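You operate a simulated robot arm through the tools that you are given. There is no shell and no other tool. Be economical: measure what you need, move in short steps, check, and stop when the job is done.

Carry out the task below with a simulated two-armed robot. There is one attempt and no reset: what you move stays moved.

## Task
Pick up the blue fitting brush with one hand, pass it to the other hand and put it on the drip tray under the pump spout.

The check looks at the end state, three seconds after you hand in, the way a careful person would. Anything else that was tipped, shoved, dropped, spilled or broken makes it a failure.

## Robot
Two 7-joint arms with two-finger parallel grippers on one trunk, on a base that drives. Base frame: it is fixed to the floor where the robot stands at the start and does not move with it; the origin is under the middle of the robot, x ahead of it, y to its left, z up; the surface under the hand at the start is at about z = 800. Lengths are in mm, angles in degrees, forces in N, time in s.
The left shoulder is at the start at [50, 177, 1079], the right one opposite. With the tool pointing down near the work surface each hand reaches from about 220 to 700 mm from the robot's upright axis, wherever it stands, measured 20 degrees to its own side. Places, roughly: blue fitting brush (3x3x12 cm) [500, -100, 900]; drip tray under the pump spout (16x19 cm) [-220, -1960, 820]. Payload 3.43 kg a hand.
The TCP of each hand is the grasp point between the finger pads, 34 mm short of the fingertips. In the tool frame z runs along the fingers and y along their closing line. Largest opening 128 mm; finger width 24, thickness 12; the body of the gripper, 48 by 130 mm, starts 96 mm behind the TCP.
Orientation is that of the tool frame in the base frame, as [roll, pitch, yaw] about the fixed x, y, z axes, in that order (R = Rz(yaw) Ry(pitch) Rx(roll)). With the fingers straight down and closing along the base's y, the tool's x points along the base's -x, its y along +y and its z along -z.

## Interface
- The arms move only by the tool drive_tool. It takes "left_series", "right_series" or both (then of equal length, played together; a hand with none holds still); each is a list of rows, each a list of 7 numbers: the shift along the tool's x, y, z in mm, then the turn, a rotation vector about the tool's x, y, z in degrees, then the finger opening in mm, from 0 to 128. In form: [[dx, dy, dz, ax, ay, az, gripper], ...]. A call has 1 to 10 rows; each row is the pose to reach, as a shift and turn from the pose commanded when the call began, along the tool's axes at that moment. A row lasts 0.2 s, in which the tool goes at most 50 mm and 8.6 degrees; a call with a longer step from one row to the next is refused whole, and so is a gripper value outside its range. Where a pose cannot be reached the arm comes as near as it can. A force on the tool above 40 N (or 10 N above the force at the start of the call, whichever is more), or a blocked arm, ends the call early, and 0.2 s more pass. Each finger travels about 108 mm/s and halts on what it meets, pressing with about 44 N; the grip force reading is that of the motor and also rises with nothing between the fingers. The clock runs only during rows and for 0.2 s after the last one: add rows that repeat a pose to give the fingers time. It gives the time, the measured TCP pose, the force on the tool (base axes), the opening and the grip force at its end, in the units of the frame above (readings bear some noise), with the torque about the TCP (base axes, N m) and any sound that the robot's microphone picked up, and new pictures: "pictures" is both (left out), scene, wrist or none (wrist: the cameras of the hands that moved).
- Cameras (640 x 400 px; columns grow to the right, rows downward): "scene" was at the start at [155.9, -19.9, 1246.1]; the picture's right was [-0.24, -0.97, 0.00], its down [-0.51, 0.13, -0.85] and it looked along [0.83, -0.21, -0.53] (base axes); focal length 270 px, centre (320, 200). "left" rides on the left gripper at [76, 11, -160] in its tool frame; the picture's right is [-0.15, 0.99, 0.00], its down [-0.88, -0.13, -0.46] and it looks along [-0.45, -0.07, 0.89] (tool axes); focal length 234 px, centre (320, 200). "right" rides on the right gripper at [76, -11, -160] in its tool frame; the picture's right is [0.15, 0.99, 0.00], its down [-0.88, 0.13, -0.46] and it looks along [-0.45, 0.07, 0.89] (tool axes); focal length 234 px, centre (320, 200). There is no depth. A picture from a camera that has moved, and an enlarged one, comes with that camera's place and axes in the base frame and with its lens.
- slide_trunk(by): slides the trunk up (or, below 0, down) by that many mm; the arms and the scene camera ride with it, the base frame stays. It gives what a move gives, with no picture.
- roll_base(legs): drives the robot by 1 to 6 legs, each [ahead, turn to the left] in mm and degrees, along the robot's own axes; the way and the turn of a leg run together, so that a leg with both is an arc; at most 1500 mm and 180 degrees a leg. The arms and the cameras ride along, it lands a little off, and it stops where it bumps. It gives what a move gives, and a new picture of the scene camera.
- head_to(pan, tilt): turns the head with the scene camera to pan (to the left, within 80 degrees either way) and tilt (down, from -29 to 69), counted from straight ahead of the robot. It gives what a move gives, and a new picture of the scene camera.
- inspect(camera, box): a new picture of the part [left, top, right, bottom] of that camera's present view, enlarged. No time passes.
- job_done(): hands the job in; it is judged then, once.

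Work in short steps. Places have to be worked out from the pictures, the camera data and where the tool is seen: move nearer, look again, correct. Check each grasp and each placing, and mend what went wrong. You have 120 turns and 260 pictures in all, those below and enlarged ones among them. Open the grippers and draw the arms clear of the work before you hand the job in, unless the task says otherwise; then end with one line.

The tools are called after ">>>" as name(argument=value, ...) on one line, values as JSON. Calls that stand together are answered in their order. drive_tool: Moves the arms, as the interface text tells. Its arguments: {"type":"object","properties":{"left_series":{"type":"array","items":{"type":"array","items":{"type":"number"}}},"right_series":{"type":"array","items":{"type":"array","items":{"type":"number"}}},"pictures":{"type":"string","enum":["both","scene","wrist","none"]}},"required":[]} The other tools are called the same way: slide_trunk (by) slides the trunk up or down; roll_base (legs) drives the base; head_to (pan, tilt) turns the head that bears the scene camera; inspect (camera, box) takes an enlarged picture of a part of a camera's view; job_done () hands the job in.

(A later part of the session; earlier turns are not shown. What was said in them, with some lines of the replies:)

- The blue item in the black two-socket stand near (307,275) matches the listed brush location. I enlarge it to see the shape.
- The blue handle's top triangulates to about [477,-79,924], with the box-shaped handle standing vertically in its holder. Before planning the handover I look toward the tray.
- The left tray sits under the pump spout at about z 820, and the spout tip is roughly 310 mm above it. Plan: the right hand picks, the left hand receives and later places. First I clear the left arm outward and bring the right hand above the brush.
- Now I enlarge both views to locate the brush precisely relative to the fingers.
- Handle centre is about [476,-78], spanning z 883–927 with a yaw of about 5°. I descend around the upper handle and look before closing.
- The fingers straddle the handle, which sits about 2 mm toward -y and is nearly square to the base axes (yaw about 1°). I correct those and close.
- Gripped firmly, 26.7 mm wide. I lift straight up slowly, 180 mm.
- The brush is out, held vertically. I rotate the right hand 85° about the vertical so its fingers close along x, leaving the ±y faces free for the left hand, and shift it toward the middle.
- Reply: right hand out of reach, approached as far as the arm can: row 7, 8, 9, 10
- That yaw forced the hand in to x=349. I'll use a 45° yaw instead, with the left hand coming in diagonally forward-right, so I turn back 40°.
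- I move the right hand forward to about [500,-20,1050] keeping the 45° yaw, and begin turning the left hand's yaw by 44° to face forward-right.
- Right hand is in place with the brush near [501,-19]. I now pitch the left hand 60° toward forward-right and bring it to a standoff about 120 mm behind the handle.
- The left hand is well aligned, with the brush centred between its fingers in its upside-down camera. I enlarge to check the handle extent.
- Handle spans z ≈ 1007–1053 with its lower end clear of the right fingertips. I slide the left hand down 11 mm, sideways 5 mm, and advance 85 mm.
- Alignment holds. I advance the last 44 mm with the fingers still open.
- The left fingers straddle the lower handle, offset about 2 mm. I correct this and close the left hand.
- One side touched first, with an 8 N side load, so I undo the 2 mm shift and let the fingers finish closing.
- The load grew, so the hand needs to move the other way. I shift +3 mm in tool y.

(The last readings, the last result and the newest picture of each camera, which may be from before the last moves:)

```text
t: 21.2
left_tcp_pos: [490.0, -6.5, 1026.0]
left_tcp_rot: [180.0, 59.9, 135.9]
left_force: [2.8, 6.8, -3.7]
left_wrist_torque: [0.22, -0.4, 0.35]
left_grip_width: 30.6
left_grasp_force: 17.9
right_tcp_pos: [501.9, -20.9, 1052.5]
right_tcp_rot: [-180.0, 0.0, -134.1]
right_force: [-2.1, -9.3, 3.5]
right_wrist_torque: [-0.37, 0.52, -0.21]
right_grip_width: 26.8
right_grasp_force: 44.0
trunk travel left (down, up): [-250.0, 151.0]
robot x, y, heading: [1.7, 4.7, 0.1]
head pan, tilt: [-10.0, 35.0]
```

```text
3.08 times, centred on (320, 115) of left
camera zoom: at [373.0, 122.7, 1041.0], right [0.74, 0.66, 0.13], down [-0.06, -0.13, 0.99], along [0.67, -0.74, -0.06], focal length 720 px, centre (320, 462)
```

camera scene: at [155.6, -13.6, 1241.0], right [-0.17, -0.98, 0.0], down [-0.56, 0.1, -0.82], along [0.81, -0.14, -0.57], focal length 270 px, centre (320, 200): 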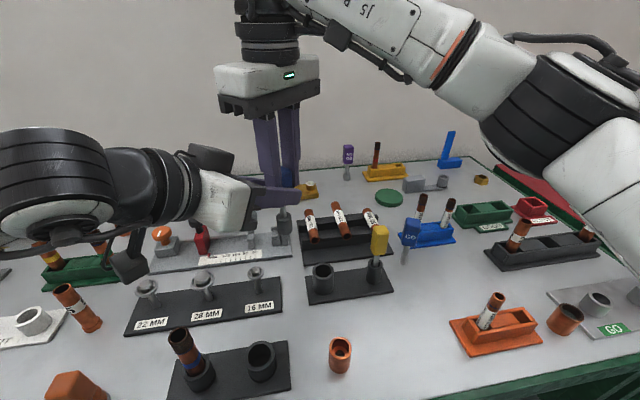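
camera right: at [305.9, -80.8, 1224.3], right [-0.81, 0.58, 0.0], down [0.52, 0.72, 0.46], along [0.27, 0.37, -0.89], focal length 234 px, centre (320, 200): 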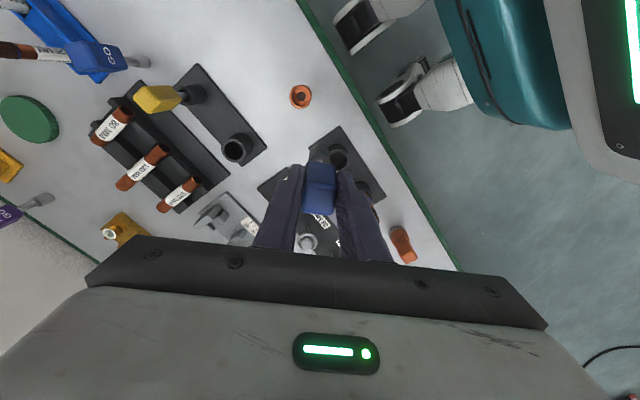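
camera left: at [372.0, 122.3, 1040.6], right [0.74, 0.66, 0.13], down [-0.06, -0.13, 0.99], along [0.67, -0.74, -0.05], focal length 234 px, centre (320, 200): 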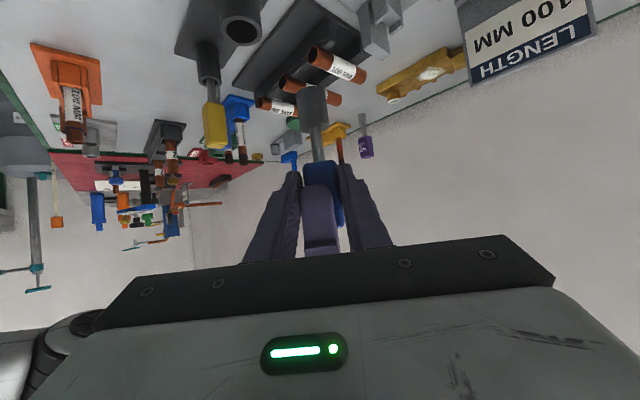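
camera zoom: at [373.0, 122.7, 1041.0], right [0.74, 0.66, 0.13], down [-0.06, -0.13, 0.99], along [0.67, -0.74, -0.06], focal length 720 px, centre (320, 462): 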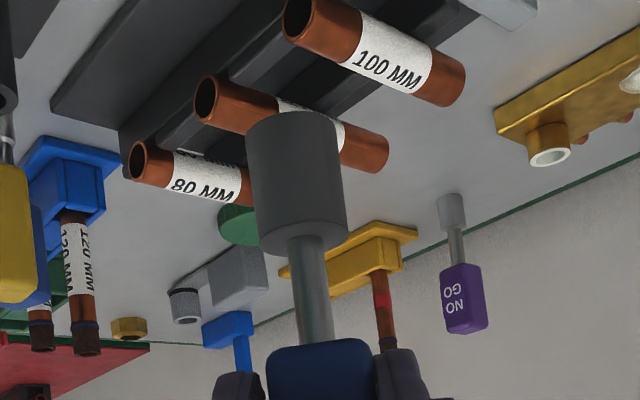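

The left fingers are wedged on the right hand's finger, which overhangs the handle by about 3 mm, so the left hand does not properly hold the brush. I reopen the left hand, raise the right hand 56 mm so the thick grey brush head sits between the left fingers, and grip there instead.

>>> drive_tool(left_series=[[0, 2, 0, 0, 0, 0, 45], [0, 2, 0, 0, 0, 0, 62], [0, 2, 0, 0, 0, 0, 62], [0, 2, 0, 0, 0, 0, 62], [0, 2, 0, 0, 0, 0, 62], [0, 2, 0, 0, 0, 0, 62], [0, 2, 0, 0, 0, 0, 62]], right_series=[[0, 0, 0, 0, 0, 0, 15], [0, 0, 0, 0, 0, 0, 15], [0, 0, 0, 0, 0, 0, 15], [0, 0, -20, 0, 0, 0, 15], [0, 0, -40, 0, 0, 0, 15], [0, 0, -56, 0, 0, 0, 15], [0, 0, -56, 0, 0, 0, 15]])

>>> inspect(camera="left", box=[240, 80, 400, 230])

>>> inspect(camera="scene", box=[200, 90, 340, 250])

```text
t: 22.8
left_tcp_pos: [493.2, -4.8, 1026.7]
left_tcp_rot: [180.0, 60.0, 136.0]
left_force: [0.2, -0.4, -0.3]
left_wrist_torque: [0.02, 0.02, 0.03]
left_grip_width: 62.0
left_grasp_force: 0.1
right_tcp_pos: [501.0, -19.0, 1107.7]
right_tcp_rot: [-180.0, 0.0, -134.0]
right_force: [-0.4, -0.5, -0.5]
right_wrist_torque: [0.01, 0.01, -0.02]
right_grip_width: 26.7
right_grasp_force: 44.0
trunk travel left (down, up): [-250.0, 151.0]
robot x, y, heading: [-1.3, -0.6, -0.0]
head pan, tilt: [-10.0, 35.0]
camera scene: at [155.6, -13.6, 1241.0], right [-0.17, -0.98, 0.0], down [-0.56, 0.1, -0.82], along [0.81, -0.14, -0.57], focal length 270 px, centre (320, 200)
camera right: at [454.2, -83.5, 1266.8], right [-0.81, 0.58, 0.0], down [0.52, 0.72, 0.46], along [0.27, 0.37, -0.89], focal length 234 px, centre (320, 200)
camera left: at [374.4, 124.1, 1041.4], right [0.74, 0.66, 0.13], down [-0.06, -0.12, 0.99], along [0.67, -0.74, -0.05], focal length 234 px, centre (320, 200)
```

scene: 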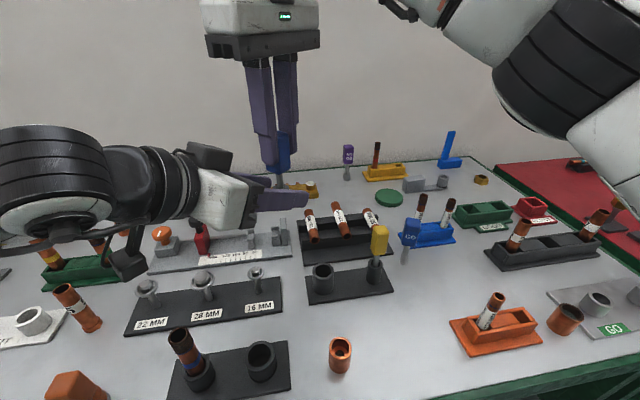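
right: 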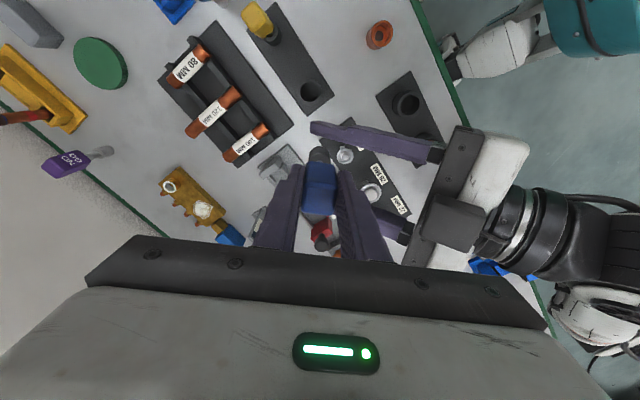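
left: 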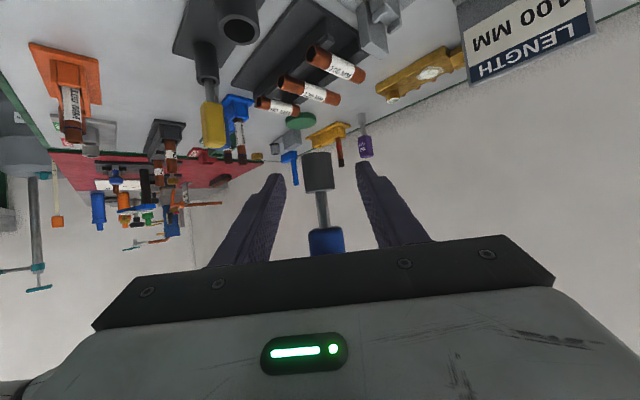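

```text
2.67 times, centred on (320, 155) of left
camera zoom: at [374.4, 124.1, 1041.4], right [0.74, 0.66, 0.13], down [-0.06, -0.12, 0.99], along [0.67, -0.74, -0.05], focal length 624 px, centre (320, 320)
```

zoom: 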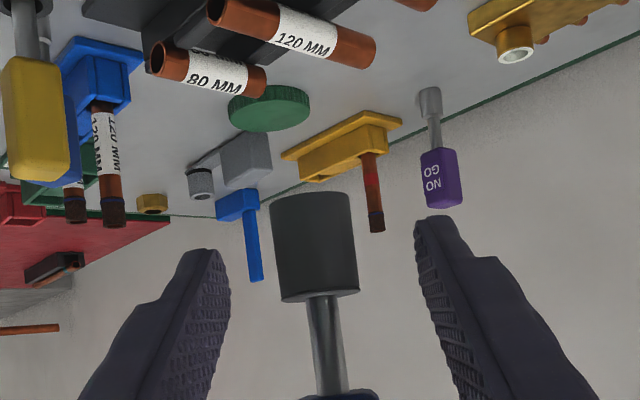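

```text
2.50 times, centred on (270, 170) of scene
camera zoom: at [155.6, -13.6, 1241.0], right [-0.17, -0.98, 0.0], down [-0.56, 0.1, -0.82], along [0.81, -0.14, -0.57], focal length 675 px, centre (445, 275)
```

zoom: 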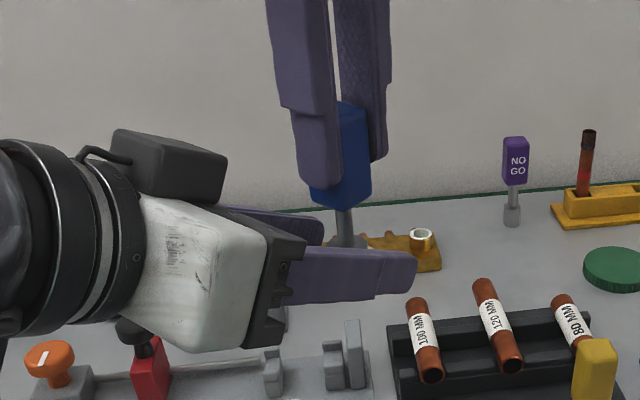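

The grey head is between the left fingers, about 9 mm lower than their centreline and 2–3 mm to tool -y. I correct and close.

>>> drive_tool(left_series=[[8, -2.5, 0, 0, 0, 0, 62], [8, -2.5, 0, 0, 0, 0, 45], [8, -2.5, 0, 0, 0, 0, 30], [8, -2.5, 0, 0, 0, 0, 15], [8, -2.5, 0, 0, 0, 0, 10], [8, -2.5, 0, 0, 0, 0, 10]], pictures="wrist")

>>> inspect(camera="left", box=[240, 80, 400, 230])

```text
t: 24.2
left_tcp_pos: [489.0, -3.2, 1020.9]
left_tcp_rot: [179.9, 60.0, 136.2]
left_force: [5.4, 4.5, -0.3]
left_wrist_torque: [-0.33, 0.44, 0.14]
left_grip_width: 21.2
left_grasp_force: 44.1
right_tcp_pos: [501.0, -20.4, 1107.3]
right_tcp_rot: [-180.0, 0.0, -134.0]
right_force: [-6.2, -4.6, 0.0]
right_wrist_torque: [-0.07, 0.13, 0.04]
right_grip_width: 26.9
right_grasp_force: 44.1
trunk travel left (down, up): [-250.0, 151.0]
robot x, y, heading: [-3.7, -1.6, 0.1]
head pan, tilt: [-10.0, 35.0]
camera left: at [370.3, 125.7, 1034.5], right [0.74, 0.66, 0.13], down [-0.06, -0.13, 0.99], along [0.67, -0.74, -0.05], focal length 234 px, centre (320, 200)
```

left: 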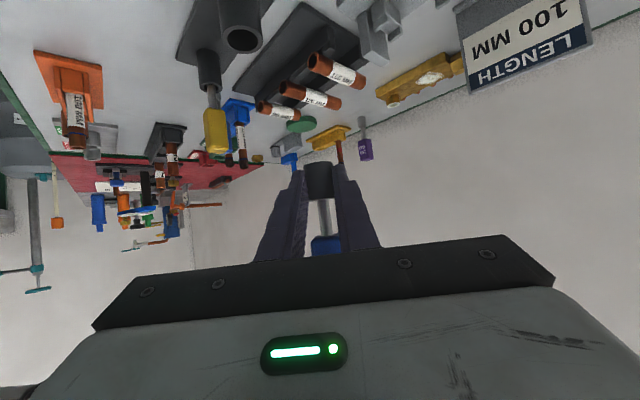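

```text
2.67 times, centred on (320, 155) of left
camera zoom: at [370.3, 125.7, 1034.5], right [0.74, 0.66, 0.13], down [-0.06, -0.13, 0.99], along [0.67, -0.74, -0.05], focal length 624 px, centre (320, 320)
```

zoom: 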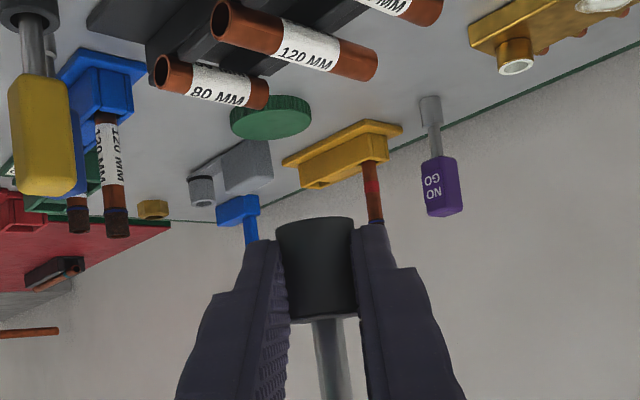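

The left hand holds the brush head firmly at 21.2 mm and 44 N. I open the right hand and raise it straight up off the handle.

>>> drive_tool(right_series=[[0, 0, 0, 0, 0, 0, 40], [0, 0, 0, 0, 0, 0, 60], [0, 0, 0, 0, 0, 0, 60], [0, 0, -20, 0, 0, 0, 60], [0, 0, -45, 0, 0, 0, 60], [0, 0, -75, 0, 0, 0, 60], [0, 0, -105, 0, 0, 0, 60]], left_series=[[0, 0, 0, 0, 0, 0, 5], [0, 0, 0, 0, 0, 0, 5], [0, 0, 0, 0, 0, 0, 5], [0, 0, 0, 0, 0, 0, 5], [0, 0, 0, 0, 0, 0, 5], [0, 0, 0, 0, 0, 0, 5], [0, 0, 0, 0, 0, 0, 5]])

```text
t: 25.8
left_tcp_pos: [487.8, -4.1, 1021.1]
left_tcp_rot: [-180.0, 60.1, 136.0]
left_force: [0.1, 0.3, 0.3]
left_wrist_torque: [0.02, 0.03, 0.03]
left_grip_width: 20.7
left_grasp_force: 44.3
right_tcp_pos: [463.8, -20.1, 1174.6]
right_tcp_rot: [179.9, 0.2, -134.0]
right_force: [-0.2, 0.2, 0.7]
right_wrist_torque: [-0.02, 0.0, 0.01]
right_grip_width: 59.9
right_grasp_force: 0.0
right hand out of reach, approached as far as the arm can: row 5, 6, 7
trunk travel left (down, up): [-250.0, 151.0]
robot x, y, heading: [1.0, -2.2, 0.1]
head pan, tilt: [-10.0, 35.0]
camera scene: at [155.5, -13.6, 1241.0], right [-0.17, -0.98, 0.0], down [-0.56, 0.1, -0.82], along [0.81, -0.14, -0.57], focal length 270 px, centre (320, 200)
camera right: at [417.6, -83.5, 1334.8], right [-0.81, 0.58, 0.0], down [0.52, 0.72, 0.46], along [0.27, 0.37, -0.89], focal length 234 px, centre (320, 200)
camera left: at [369.8, 125.3, 1034.6], right [0.74, 0.66, 0.13], down [-0.06, -0.12, 0.99], along [0.67, -0.74, -0.05], focal length 234 px, centre (320, 200)
```

scene: 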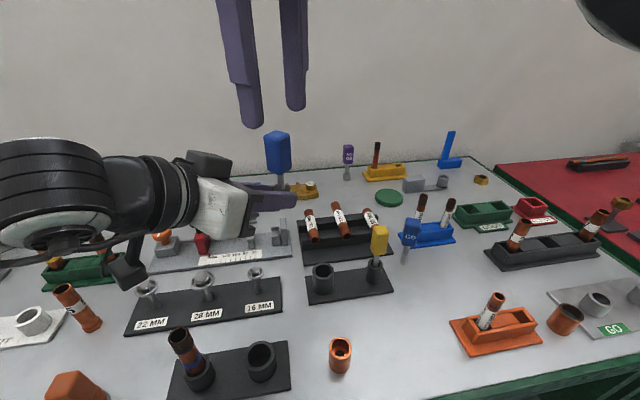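
right: 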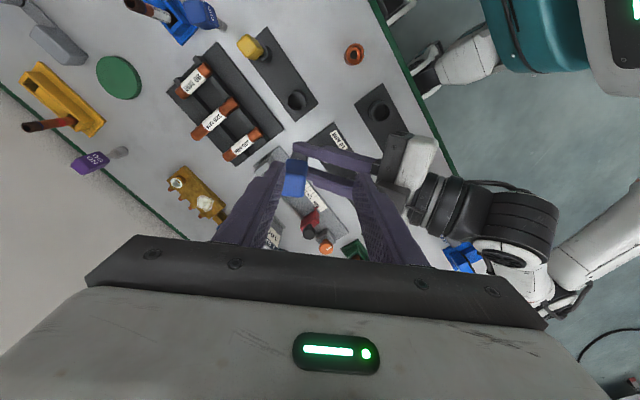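
left: 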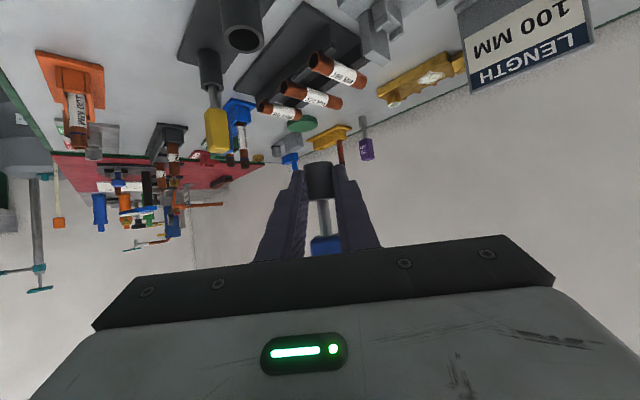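

The brush is now only in the left hand. I move the right hand away first, back to its own side and yaw.

>>> drive_tool(right_series=[[25, -10, 0, 0, 0, 2, 60], [60, -24, 0, 0, 0, 8, 60], [100, -40, 3, 0, 0, 14, 60], [140, -56, 6, 0, 0, 20, 60], [180, -72, 10, 0, 0, 27, 60], [220, -88, 15, 0, 0, 34, 60], [250, -101, 20, 0, 0, 40, 60], [280, -113, 25, 0, 0, 45, 60]], pictures="none")

>>> drive_tool(left_series=[[1, 4, -20, -4, 0, -2.3, 5], [2, 10, -50, -8.7, 0, -5, 5], [3, 18, -80, -13.5, 0, -7.8, 5], [4, 27, -112, -19, 0, -11, 5], [5, 36, -145, -25, 0, -14.5, 5], [6, 45, -177, -31, 0, -18, 5], [7, 52, -207, -35.5, 0, -20.4, 5], [8, 58, -232, -38.1, 0, -21.9, 5]])

```text
t: 27.6
left_tcp_pos: [487.0, -4.3, 1020.8]
left_tcp_rot: [-180.0, 59.9, 136.0]
left_force: [0.7, 0.0, -0.5]
left_wrist_torque: [0.02, 0.01, 0.01]
left_grip_width: 20.6
left_grasp_force: 44.4
right_tcp_pos: [352.3, -303.6, 1151.4]
right_tcp_rot: [179.9, -0.1, -179.1]
right_force: [0.0, 0.8, -0.6]
right_wrist_torque: [0.0, -0.01, -0.04]
right_grip_width: 59.7
right_grasp_force: 0.0
trunk travel left (down, up): [-250.0, 151.0]
robot x, y, heading: [0.2, -0.7, 0.0]
head pan, tilt: [-10.0, 35.0]
```

```text
t: 29.4
left_tcp_pos: [385.9, 177.0, 1134.8]
left_tcp_rot: [179.8, 60.0, -180.0]
left_force: [-0.3, 0.2, -0.2]
left_wrist_torque: [0.04, 0.0, 0.0]
left_grip_width: 20.7
left_grasp_force: 44.0
left hand out of reach, approached as far as the arm can: row 6, 7, 8
right_tcp_pos: [352.9, -302.7, 1152.9]
right_tcp_rot: [180.0, 0.0, -179.0]
right_force: [0.1, -0.5, -0.2]
right_wrist_torque: [0.0, -0.01, 0.03]
right_grip_width: 60.1
right_grasp_force: 0.0
trunk travel left (down, up): [-250.0, 151.0]
robot x, y, heading: [-2.7, 0.3, 0.1]
head pan, tilt: [-10.0, 35.0]
camera scene: at [155.2, -13.4, 1241.1], right [-0.17, -0.98, 0.0], down [-0.56, 0.1, -0.82], along [0.81, -0.14, -0.57], focal length 270 px, centre (320, 200)
camera left: at [210.7, 186.8, 1149.0], right [0.07, 0.99, 0.13], down [0.05, -0.13, 0.99], along [1.0, -0.07, -0.06], focal length 234 px, centre (320, 200)
```

scene: 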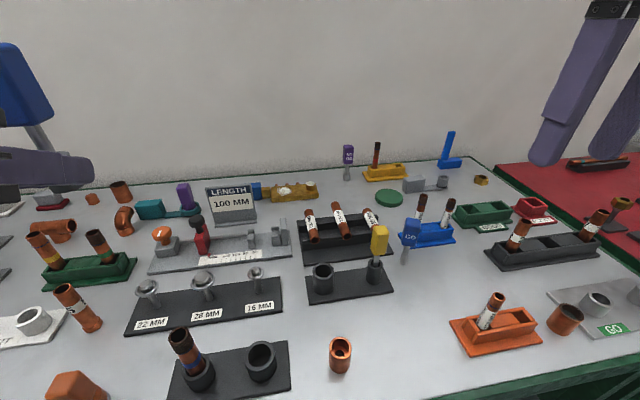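
left: 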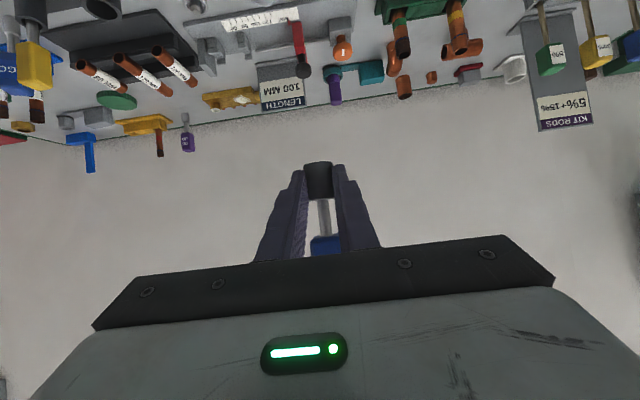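

Both hands are clear. I back away from the bench by 420 mm, then turn right 90° toward the pump bench.

>>> roll_base(legs=[[-420, 0], [0, -90]])

>>> head_to(pan=0, tilt=20)

```text
t: 35.8
left_tcp_pos: [-243.5, -384.3, 1133.5]
left_tcp_rot: [179.9, 59.9, 90.2]
left_force: [-0.2, 0.3, -0.6]
left_wrist_torque: [0.01, 0.02, 0.04]
left_grip_width: 20.5
left_grasp_force: 43.5
right_tcp_pos: [-723.7, -354.3, 1151.8]
right_tcp_rot: [-180.0, 0.1, 91.4]
right_force: [-0.2, 0.0, -0.5]
right_wrist_torque: [0.02, 0.01, -0.01]
right_grip_width: 59.8
right_grasp_force: 0.1
trunk travel left (down, up): [-250.0, 151.0]
robot x, y, heading: [-422.3, -0.5, -89.6]
head pan, tilt: [-10.0, 35.0]
camera scene: at [-438.8, -154.8, 1241.0], right [-0.99, 0.17, 0.0], down [0.1, 0.57, -0.82], along [-0.14, -0.81, -0.57], focal length 270 px, centre (320, 200)
```

scene: 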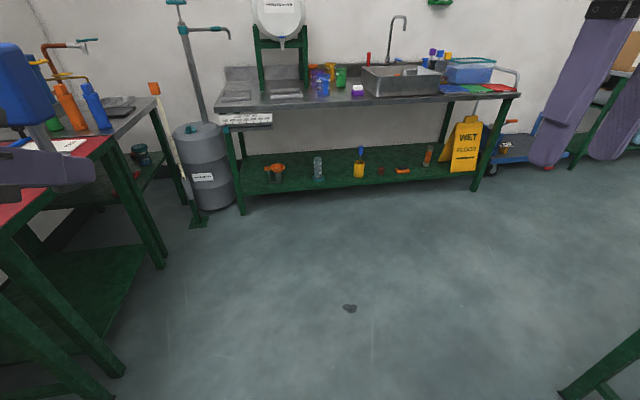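

```text
t: 36.5
left_tcp_pos: [-244.9, -385.4, 1135.1]
left_tcp_rot: [179.9, 59.9, 90.3]
left_force: [0.3, 0.3, -0.9]
left_wrist_torque: [0.0, 0.01, -0.01]
left_grip_width: 20.9
left_grasp_force: 44.1
right_tcp_pos: [-724.0, -354.5, 1151.3]
right_tcp_rot: [180.0, 0.0, 91.4]
right_force: [-0.5, -0.2, 0.4]
right_wrist_torque: [-0.03, 0.02, 0.02]
right_grip_width: 60.1
right_grasp_force: 0.0
trunk travel left (down, up): [-250.0, 151.0]
robot x, y, heading: [-421.3, -0.6, -89.5]
head pan, tilt: [0.0, 20.0]
camera scene: at [-423.4, -161.1, 1264.8], right [-1.0, -0.01, 0.0], down [0.0, 0.34, -0.94], along [0.01, -0.94, -0.34], focal length 270 px, centre (320, 200)
```

scene: 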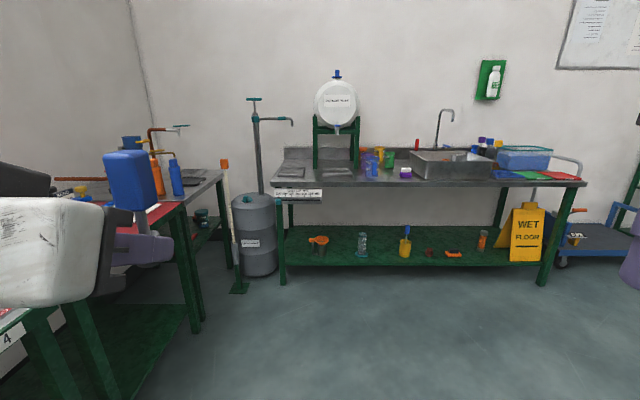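

The path ahead is clear: the red table's edge is near x=+250 and the bench front at about y=-1785. I drive 1250 mm ahead.

>>> roll_base(legs=[[1250, 0]])

>>> head_to(pan=20, tilt=32)

```text
t: 43.0
left_tcp_pos: [-275.5, -1663.6, 1133.6]
left_tcp_rot: [179.9, 59.9, 87.9]
left_force: [-0.2, -0.6, -0.5]
left_wrist_torque: [0.04, -0.01, -0.03]
left_grip_width: 20.7
left_grasp_force: 44.4
right_tcp_pos: [-753.8, -1612.9, 1152.4]
right_tcp_rot: [179.9, 0.0, 89.1]
right_force: [0.7, 0.3, -0.5]
right_wrist_torque: [-0.01, 0.02, -0.02]
right_grip_width: 60.1
right_grasp_force: 0.0
trunk travel left (down, up): [-250.0, 151.0]
robot x, y, heading: [-439.2, -1268.8, -91.9]
head pan, tilt: [0.0, 20.0]
camera scene: at [-446.5, -1431.6, 1264.8], right [-1.0, 0.03, 0.0], down [0.01, 0.34, -0.94], along [-0.03, -0.94, -0.34], focal length 270 px, centre (320, 200)
```

scene: 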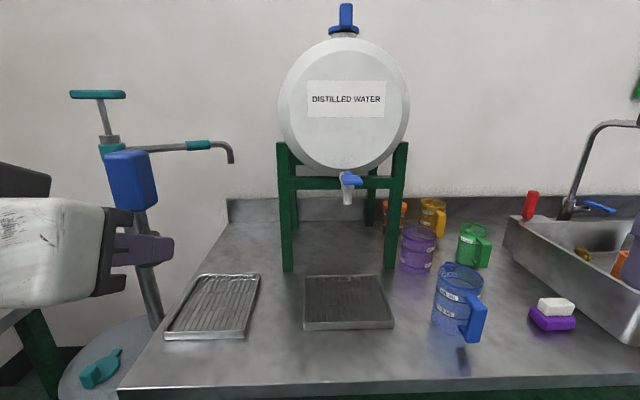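

```text
t: 43.8
left_tcp_pos: [-275.8, -1662.5, 1134.3]
left_tcp_rot: [179.9, 59.9, 88.0]
left_force: [0.3, -0.2, -0.9]
left_wrist_torque: [0.0, -0.01, 0.02]
left_grip_width: 20.9
left_grasp_force: 43.9
right_tcp_pos: [-754.9, -1612.6, 1151.9]
right_tcp_rot: [-179.9, 0.1, 89.1]
right_force: [-0.2, -0.3, 0.3]
right_wrist_torque: [0.01, 0.01, 0.01]
right_grip_width: 60.1
right_grasp_force: 0.0
trunk travel left (down, up): [-250.0, 151.0]
robot x, y, heading: [-443.0, -1273.9, -91.7]
head pan, tilt: [20.0, 32.0]
camera scene: at [-415.6, -1423.5, 1245.7], right [-0.95, -0.31, 0.0], down [-0.16, 0.5, -0.85], along [0.26, -0.81, -0.53], focal length 270 px, centre (320, 200)
```

scene: 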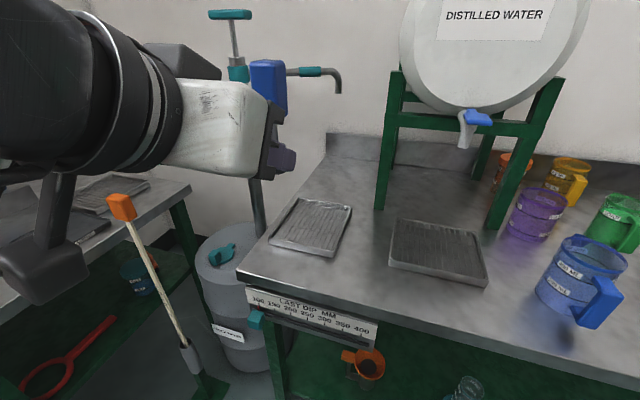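

The tray centre comes out at about [-226,-1966] and spans x -310 to -143; the spout tip is toward the rear at about z 1125. The brush sits 60° from the tool axis, so a near-vertical tool holds it nearly flat with the handle pointing forward. I try that pitch here in free air, in front of the bench.

>>> drive_tool(left_series=[[13, 0, 7.5, 0, 7.5, 0, 5], [26, 0, 15, 0, 15, 0, 5], [39, 0, 22, 0, 22.5, 0, 5], [52, 0, 30, 0, 30, 0, 5], [65, 0, 37, 0, 37.5, 0, 5], [78, 0, 45, 0, 45, 0, 5], [91, 0, 52, 0, 52.5, 0, 5], [104, 0, 60, 0, 60, 0, 5], [117, 0, 67, 0, 67.5, 0, 5], [130, 0, 75, 0, 75, 0, 5]])

```text
t: 46.0
left_tcp_pos: [-275.1, -1663.3, 984.4]
left_tcp_rot: [179.9, -15.2, 88.1]
left_force: [-0.9, 0.5, 0.0]
left_wrist_torque: [0.02, -0.01, 0.0]
left_grip_width: 20.8
left_grasp_force: 44.2
right_tcp_pos: [-754.6, -1613.6, 1151.9]
right_tcp_rot: [179.9, -0.1, 89.1]
right_force: [-0.3, -0.8, 0.7]
right_wrist_torque: [-0.01, 0.01, 0.01]
right_grip_width: 60.0
right_grasp_force: 0.0
trunk travel left (down, up): [-250.0, 151.0]
robot x, y, heading: [-441.8, -1268.8, -91.8]
head pan, tilt: [20.0, 32.0]
camera scene: at [-415.6, -1423.8, 1245.6], right [-0.95, -0.31, 0.0], down [-0.16, 0.5, -0.85], along [0.26, -0.81, -0.53], focal length 270 px, centre (320, 200)
camera left: at [-262.8, -1634.3, 1158.7], right [0.98, -0.17, -0.04], down [-0.16, -0.96, 0.21], along [-0.07, -0.2, -0.98], focal length 234 px, centre (320, 200)
```

scene: 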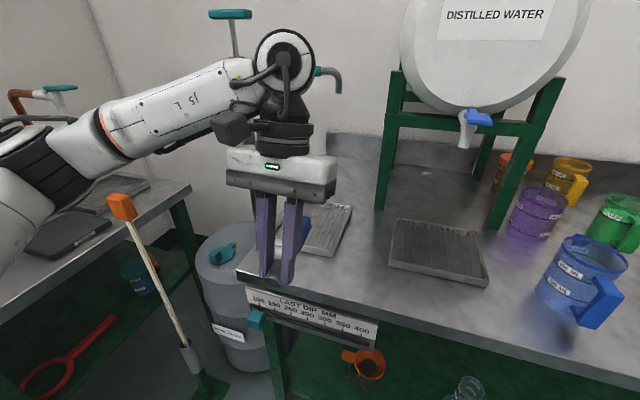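
left: 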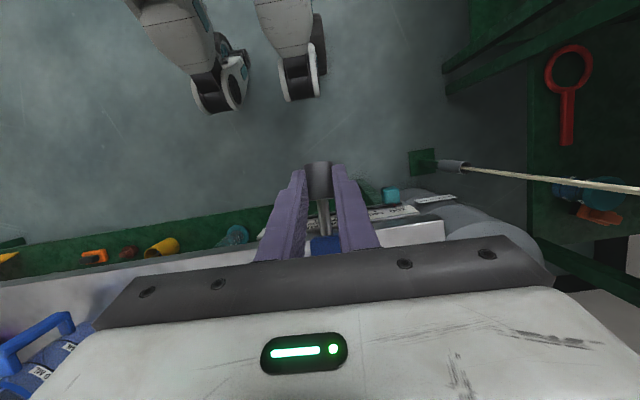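

The pose works. I drive 100 mm closer for reach and a second view of the spout and tray.

>>> roll_base(legs=[[100, 0]])

>>> head_to(pan=5, tilt=25)

```text
t: 47.1
left_tcp_pos: [-278.3, -1760.0, 983.7]
left_tcp_rot: [179.9, -15.1, 88.0]
left_force: [-0.2, -0.3, -0.7]
left_wrist_torque: [0.05, 0.02, -0.02]
left_grip_width: 20.9
left_grasp_force: 44.1
right_tcp_pos: [-757.3, -1708.2, 1152.1]
right_tcp_rot: [180.0, 0.0, 89.0]
right_force: [1.2, -0.1, 0.4]
right_wrist_torque: [0.03, -0.02, -0.01]
right_grip_width: 59.9
right_grasp_force: 0.0
trunk travel left (down, up): [-250.0, 151.0]
robot x, y, heading: [-447.1, -1361.9, -91.9]
head pan, tilt: [20.0, 32.0]
camera scene: at [-419.1, -1519.9, 1245.5], right [-0.95, -0.31, 0.0], down [-0.16, 0.5, -0.85], along [0.26, -0.81, -0.53], focal length 270 px, centre (320, 200)
```

scene: 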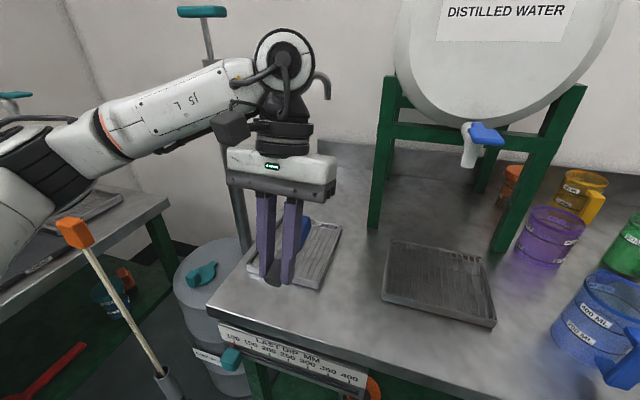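

```text
t: 47.9
left_tcp_pos: [-277.9, -1759.5, 984.9]
left_tcp_rot: [-180.0, -15.2, 88.0]
left_force: [0.9, -0.4, -1.2]
left_wrist_torque: [0.03, -0.05, 0.0]
left_grip_width: 20.7
left_grasp_force: 43.6
right_tcp_pos: [-758.7, -1708.2, 1152.2]
right_tcp_rot: [-180.0, 0.0, 89.1]
right_force: [0.3, -0.5, 0.7]
right_wrist_torque: [0.01, -0.01, 0.0]
right_grip_width: 60.1
right_grasp_force: 0.1
trunk travel left (down, up): [-250.0, 151.0]
robot x, y, heading: [-442.2, -1367.5, -92.0]
head pan, tilt: [5.0, 25.0]
camera scene: at [-441.9, -1526.0, 1256.7], right [-1.0, -0.05, 0.0], down [-0.02, 0.42, -0.91], along [0.05, -0.9, -0.42], focal length 270 px, centre (320, 200)
```

scene: 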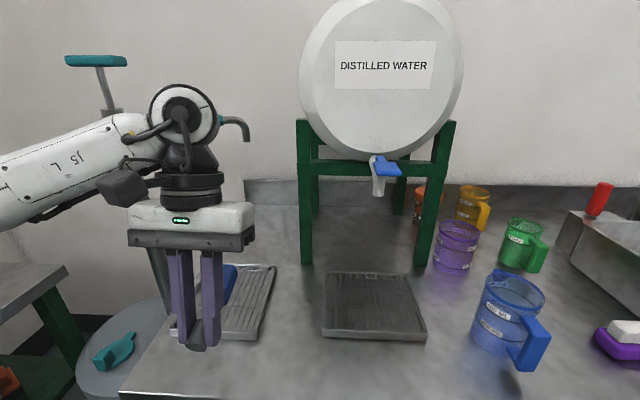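

The tray spans about x -303 to -147, y -1853 to -2050, and the spout tip is behind y≈-2090, so the front half is clear. I move over it with the grip near [-225,-1911] at z≈965, tilting 5° more to flatten the brush.

>>> drive_tool(left_series=[[-30, 12, -4, 0, 1, 0, 5], [-60, 24, -8, 0, 2, 0, 5], [-90, 36, -12, 0, 3, 0, 5], [-120, 47, -16, 0, 4, 0, 5], [-149, 58, -20, 0, 5, 0, 5], [-149, 58, -20, 0, 5, 0, 5]])

>>> inspect(camera="scene", box=[100, 80, 340, 360])

```text
t: 49.3
left_tcp_pos: [-226.0, -1910.3, 966.3]
left_tcp_rot: [179.9, -20.0, 88.0]
left_force: [0.3, -0.3, -0.1]
left_wrist_torque: [0.0, -0.02, 0.02]
left_grip_width: 20.5
left_grasp_force: 43.9
right_tcp_pos: [-757.9, -1706.4, 1152.8]
right_tcp_rot: [179.9, 0.0, 89.0]
right_force: [0.5, -0.7, 0.2]
right_wrist_torque: [-0.01, -0.03, -0.01]
right_grip_width: 59.9
right_grasp_force: 0.0
trunk travel left (down, up): [-250.0, 151.0]
robot x, y, heading: [-444.1, -1365.9, -92.0]
head pan, tilt: [5.0, 25.0]
camera scene: at [-441.8, -1525.9, 1256.8], right [-1.0, -0.05, 0.0], down [-0.02, 0.42, -0.91], along [0.05, -0.91, -0.42], focal length 270 px, centre (320, 200)
camera left: at [-213.4, -1895.6, 1142.0], right [0.98, -0.17, -0.05], down [-0.17, -0.98, 0.13], along [-0.07, -0.12, -0.99], focal length 234 px, centre (320, 200)
```

scene: 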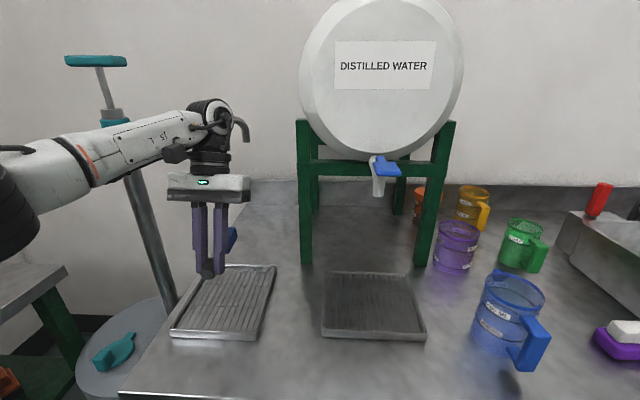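
left: 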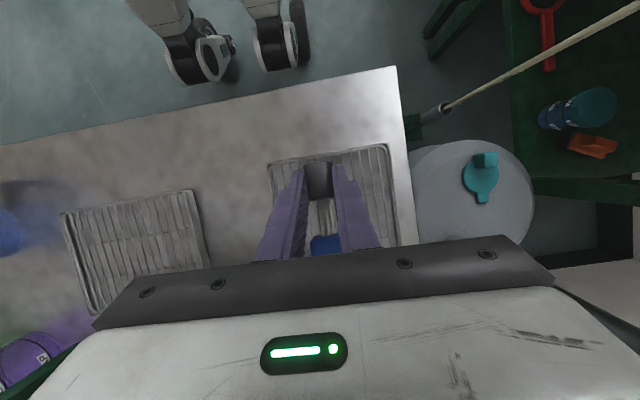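

```text
1.43 times, centred on (220, 220) of scene
camera zoom: at [-441.8, -1525.9, 1256.8], right [-1.0, -0.05, 0.0], down [-0.02, 0.42, -0.91], along [0.05, -0.91, -0.42], focal length 386 px, centre (463, 171)
```

zoom: 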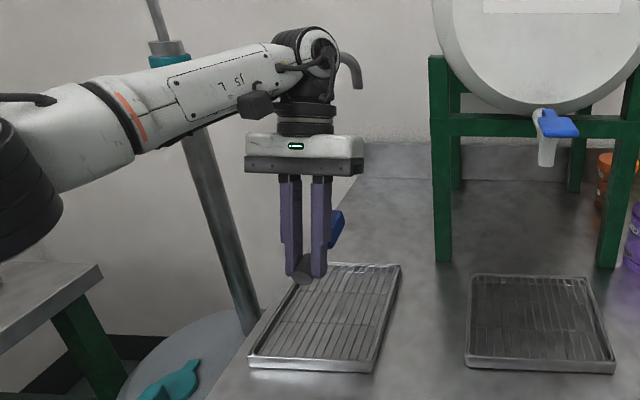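

The brush is over the tray with its head near the front edge and the handle forward. The wrist is in front of the spout pipe (about y -2100). I descend 85 mm vertically and check.

>>> drive_tool(left_series=[[-7, 0, 20, 0, 0, 0, 5], [-14, 0, 40, 0, 0, 0, 5], [-21, 0, 60, 0, 0, 0, 5], [-29, 0, 80, 0, 0, 0, 5], [-29, 0, 80, 0, 0, 0, 5]])

>>> inspect(camera="scene", box=[140, 100, 300, 360])

```text
t: 50.5
left_tcp_pos: [-228.5, -1911.8, 881.8]
left_tcp_rot: [-180.0, -20.1, 88.0]
left_force: [0.2, 0.0, -0.5]
left_wrist_torque: [0.05, 0.04, -0.02]
left_grip_width: 21.0
left_grasp_force: 44.1
right_tcp_pos: [-759.0, -1706.9, 1151.7]
right_tcp_rot: [-180.0, -0.1, 89.1]
right_force: [0.8, 0.1, 0.6]
right_wrist_torque: [-0.02, 0.01, -0.03]
right_grip_width: 60.0
right_grasp_force: 0.0
trunk travel left (down, up): [-250.0, 151.0]
robot x, y, heading: [-444.4, -1364.7, -92.1]
head pan, tilt: [5.0, 25.0]
camera scene: at [-442.0, -1525.9, 1256.8], right [-1.0, -0.05, 0.0], down [-0.02, 0.42, -0.91], along [0.05, -0.91, -0.42], focal length 270 px, centre (320, 200)
camera left: at [-215.3, -1896.3, 1056.9], right [0.98, -0.17, -0.05], down [-0.17, -0.98, 0.13], along [-0.07, -0.12, -0.99], focal length 234 px, centre (320, 200)
```

scene: 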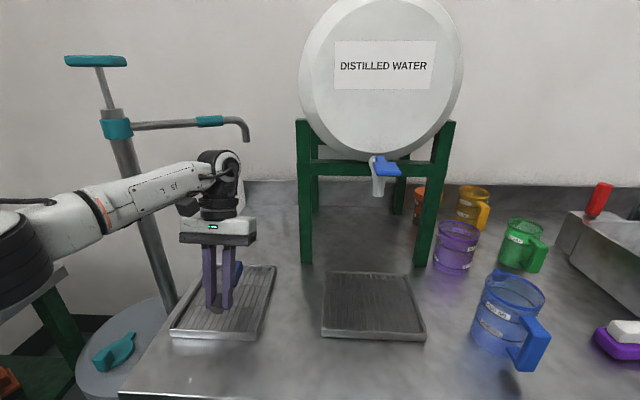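
left: 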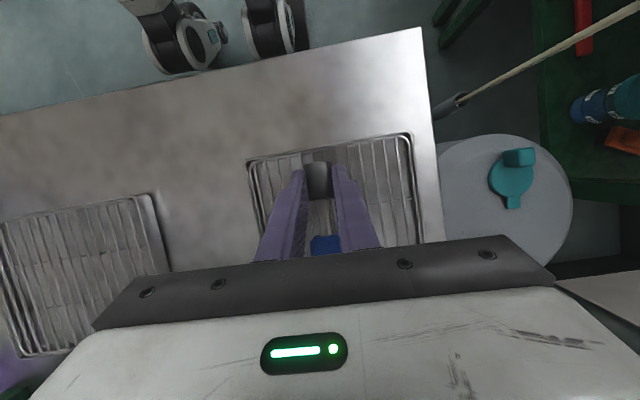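

```text
1.54 times, centred on (220, 230) of scene
camera zoom: at [-442.0, -1525.9, 1256.8], right [-1.0, -0.05, 0.0], down [-0.02, 0.42, -0.91], along [0.05, -0.91, -0.42], focal length 415 px, centre (474, 154)
```

zoom: 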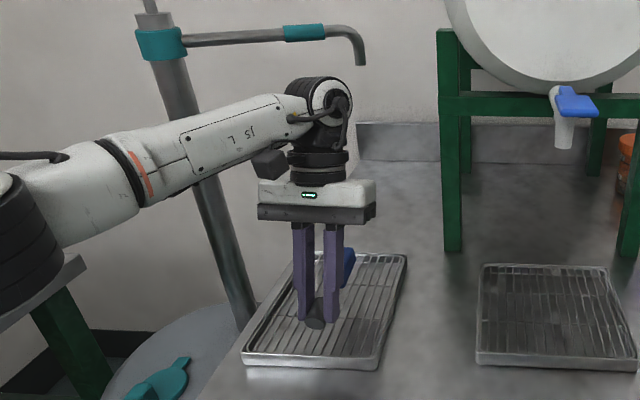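

The wrist camera puts the tray's front rim at y≈-1875 and its centre at about x=-216, so I shift forward 22 mm and right-centre 6 mm while lowering 24 mm.

>>> drive_tool(left_series=[[-10, 2.3, 2, 0, 0, 0, 5], [-18, 4.6, 4, 0, 0, 0, 5], [-24, 6.8, 8, 0, 0, 0, 5], [-29, 6.8, 15, 0, 0, 0, 5], [-29, 6.8, 15, 0, 0, 0, 5]])

>>> inspect(camera="scene", box=[140, 140, 300, 360])

```text
t: 51.7
left_tcp_pos: [-222.4, -1932.8, 859.4]
left_tcp_rot: [179.9, -19.9, 88.0]
left_force: [0.4, 2.6, 13.3]
left_wrist_torque: [0.41, -0.09, -0.04]
left_grip_width: 20.8
left_grasp_force: 43.8
right_tcp_pos: [-758.4, -1706.4, 1153.3]
right_tcp_rot: [-180.0, 0.1, 89.1]
right_force: [0.7, -0.4, 0.3]
right_wrist_torque: [-0.01, -0.03, -0.02]
right_grip_width: 60.1
right_grasp_force: 0.1
trunk travel left (down, up): [-250.0, 151.0]
robot x, y, heading: [-442.7, -1363.9, -92.1]
head pan, tilt: [5.0, 25.0]
camera scene: at [-442.3, -1524.6, 1257.2], right [-1.0, -0.05, 0.0], down [-0.02, 0.42, -0.91], along [0.05, -0.91, -0.42], focal length 270 px, centre (320, 200)
camera left: at [-209.2, -1917.8, 1034.8], right [0.98, -0.17, -0.05], down [-0.17, -0.98, 0.13], along [-0.07, -0.12, -0.99], focal length 234 px, centre (320, 200)
```

scene: 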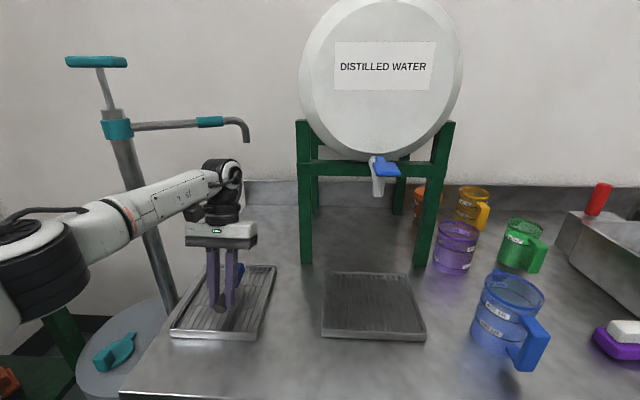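
left: 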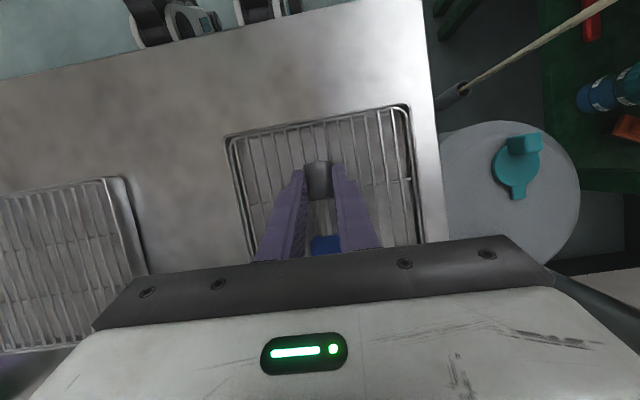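

```text
1.82 times, centred on (220, 250) of scene
camera zoom: at [-442.3, -1524.6, 1257.2], right [-1.0, -0.05, 0.0], down [-0.02, 0.42, -0.91], along [0.05, -0.91, -0.42], focal length 491 px, centre (502, 109)
```

zoom: 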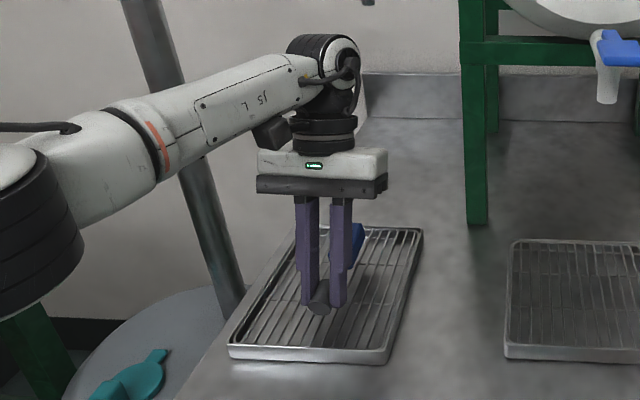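

Light contact with the grate (13 N at TCP z 859). I ease up 2.5 mm and open the left hand.

>>> drive_tool(left_series=[[1, 0, -2.4, 0, 0, 0, 5], [1, 0, -2.4, 0, 0, 0, 5], [1, 0, -2.4, 0, 0, 0, 22], [1, 0, -2.4, 0, 0, 0, 32], [1, 0, -2.4, 0, 0, 0, 46], [1, 0, -2.4, 0, 0, 0, 60], [1, 0, -2.4, 0, 0, 0, 60]])

>>> inspect(camera="scene", box=[140, 140, 300, 360])

```text
t: 53.3
left_tcp_pos: [-222.8, -1932.7, 859.5]
left_tcp_rot: [179.9, -20.0, 88.0]
left_force: [-0.3, -0.4, 0.5]
left_wrist_torque: [-0.03, -0.03, 0.0]
left_grip_width: 60.1
left_grasp_force: 0.1
right_tcp_pos: [-758.4, -1708.7, 1152.0]
right_tcp_rot: [-180.0, -0.1, 89.1]
right_force: [0.2, -1.0, -0.7]
right_wrist_torque: [0.01, 0.02, 0.0]
right_grip_width: 60.4
right_grasp_force: 0.0
trunk travel left (down, up): [-250.0, 151.0]
robot x, y, heading: [-439.5, -1369.0, -92.3]
head pan, tilt: [5.0, 25.0]
camera scene: at [-442.0, -1525.9, 1256.8], right [-1.0, -0.05, 0.0], down [-0.02, 0.42, -0.91], along [0.05, -0.91, -0.42], focal length 270 px, centre (320, 200)
camera left: at [-208.8, -1918.4, 1035.3], right [0.98, -0.17, -0.05], down [-0.17, -0.98, 0.13], along [-0.07, -0.12, -0.99], focal length 234 px, centre (320, 200)
```

scene: 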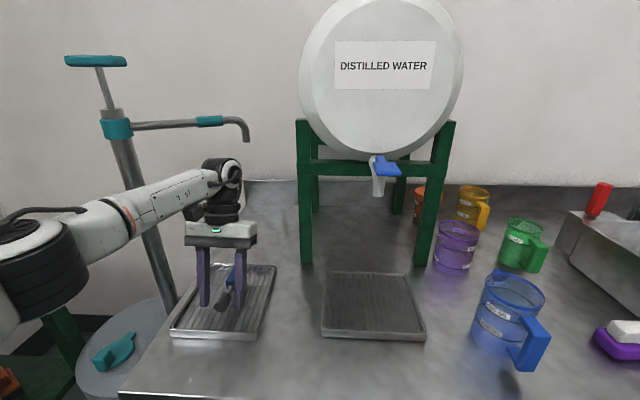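
left: 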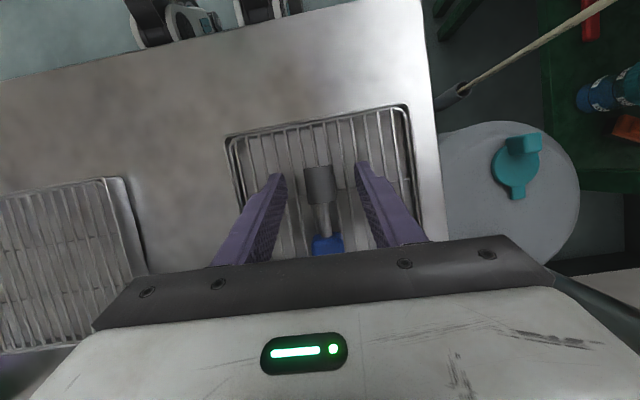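

```text
1.82 times, centred on (220, 250) of scene
camera zoom: at [-442.0, -1525.9, 1256.8], right [-1.0, -0.05, 0.0], down [-0.02, 0.42, -0.91], along [0.05, -0.91, -0.42], focal length 491 px, centre (502, 109)
```

zoom: 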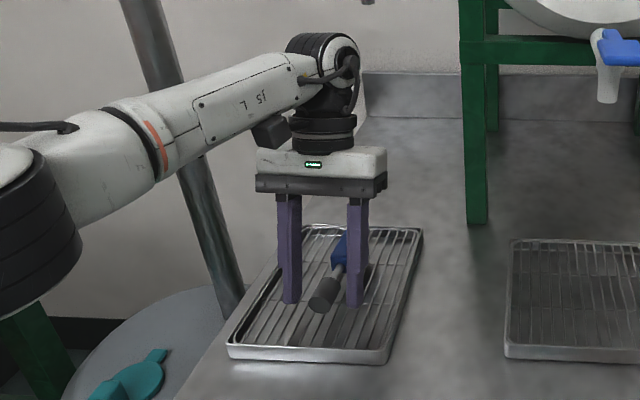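

The brush lies flat on the tray grate. I withdraw the left hand up and back toward the robot.

>>> drive_tool(left_series=[[8, 0, -9, 0, 0, 0, 60], [20, 0, -20, 0, 0, 0, 60], [40, 0, -28, 0, 0, 0, 60], [65, 0, -38, 0, 0, 0, 60], [95, 0, -45, 0, 0, 0, 60], [125, 0, -52, 0, 0, 0, 60], [155, 0, -58, 0, 0, 0, 60], [185, 0, -64, 0, 0, 0, 60], [215, 0, -70, 0, 0, 0, 60]])

>>> inspect(camera="scene", box=[120, 180, 300, 360])

```text
t: 55.3
left_tcp_pos: [-216.6, -1755.4, 998.3]
left_tcp_rot: [179.9, -20.1, 88.1]
left_force: [-0.1, -0.6, -0.1]
left_wrist_torque: [-0.02, -0.01, -0.04]
left_grip_width: 60.2
left_grasp_force: 0.1
right_tcp_pos: [-757.7, -1705.9, 1152.5]
right_tcp_rot: [-180.0, -0.1, 89.0]
right_force: [-0.2, 0.0, -0.1]
right_wrist_torque: [0.03, -0.01, 0.02]
right_grip_width: 60.2
right_grasp_force: 0.0
trunk travel left (down, up): [-250.0, 151.0]
robot x, y, heading: [-442.2, -1364.5, -92.0]
head pan, tilt: [5.0, 25.0]
camera scene: at [-442.0, -1525.6, 1256.8], right [-1.0, -0.05, 0.0], down [-0.02, 0.42, -0.91], along [0.05, -0.91, -0.42], focal length 270 px, centre (320, 200)
camera left: at [-203.1, -1739.8, 1175.1], right [0.98, -0.17, -0.05], down [-0.17, -0.98, 0.13], along [-0.07, -0.12, -0.99], focal length 234 px, centre (320, 200)
```

scene: 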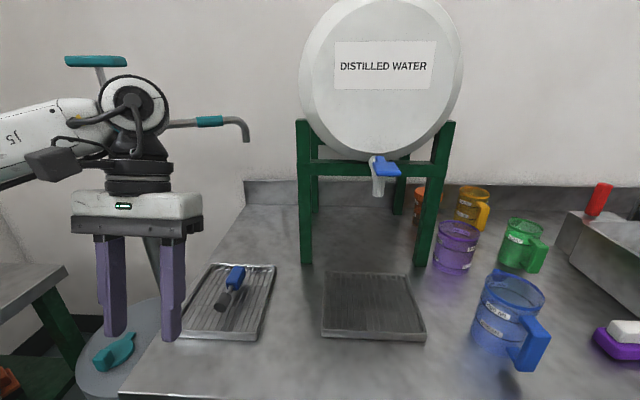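
left: 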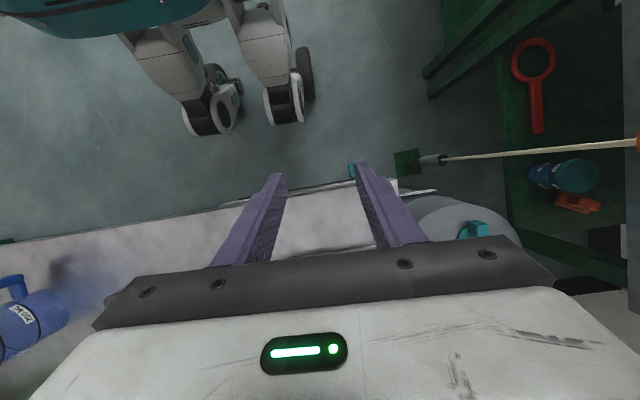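

```text
2.22 times, centred on (210, 270) of scene
camera zoom: at [-442.0, -1525.6, 1256.8], right [-1.0, -0.05, 0.0], down [-0.02, 0.42, -0.91], along [0.05, -0.91, -0.42], focal length 600 px, centre (564, 44)
```

zoom: 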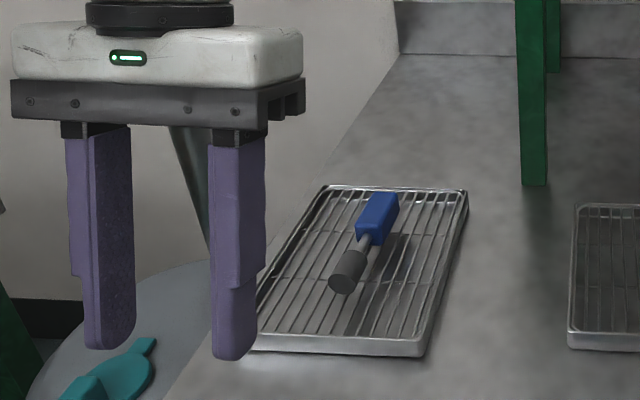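

The brush rests fully inside the tray and nothing else was disturbed. I back off 200 mm along the same clear path to draw the arms away.

>>> roll_base(legs=[[-200, 0]])

```text
t: 56.9
left_tcp_pos: [-206.8, -1551.3, 998.5]
left_tcp_rot: [179.8, -20.1, 88.1]
left_force: [0.6, 0.5, 0.0]
left_wrist_torque: [-0.04, -0.01, -0.02]
left_grip_width: 60.2
left_grasp_force: 0.1
right_tcp_pos: [-750.6, -1505.9, 1151.8]
right_tcp_rot: [180.0, 0.0, 89.2]
right_force: [0.1, 0.1, 0.2]
right_wrist_torque: [-0.02, 0.04, 0.02]
right_grip_width: 60.0
right_grasp_force: 0.1
trunk travel left (down, up): [-250.0, 151.0]
robot x, y, heading: [-433.7, -1163.5, -91.9]
head pan, tilt: [5.0, 25.0]
camera scene: at [-434.8, -1322.6, 1256.9], right [-1.0, -0.05, 0.0], down [-0.02, 0.42, -0.91], along [0.05, -0.91, -0.42], focal length 270 px, centre (320, 200)
```

scene: 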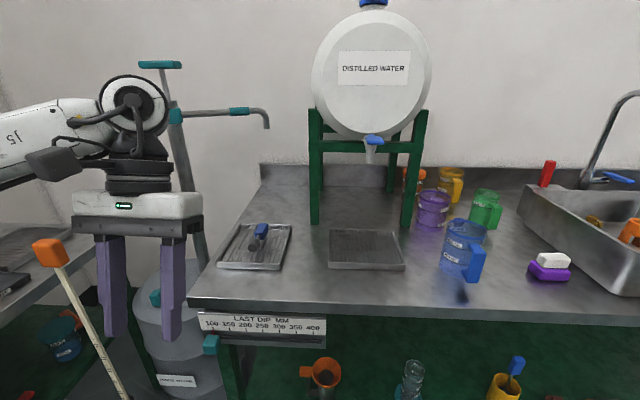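

The brush is on the tray, the grippers are open and both arms are clear, so I hand in.

>>> job_done()

```text
The job is handed in.
```

The blue fitting brush was picked up with the right hand, passed to the left, and laid flat on the drip tray under the pump spout; no other object appeared disturbed in the pictures.
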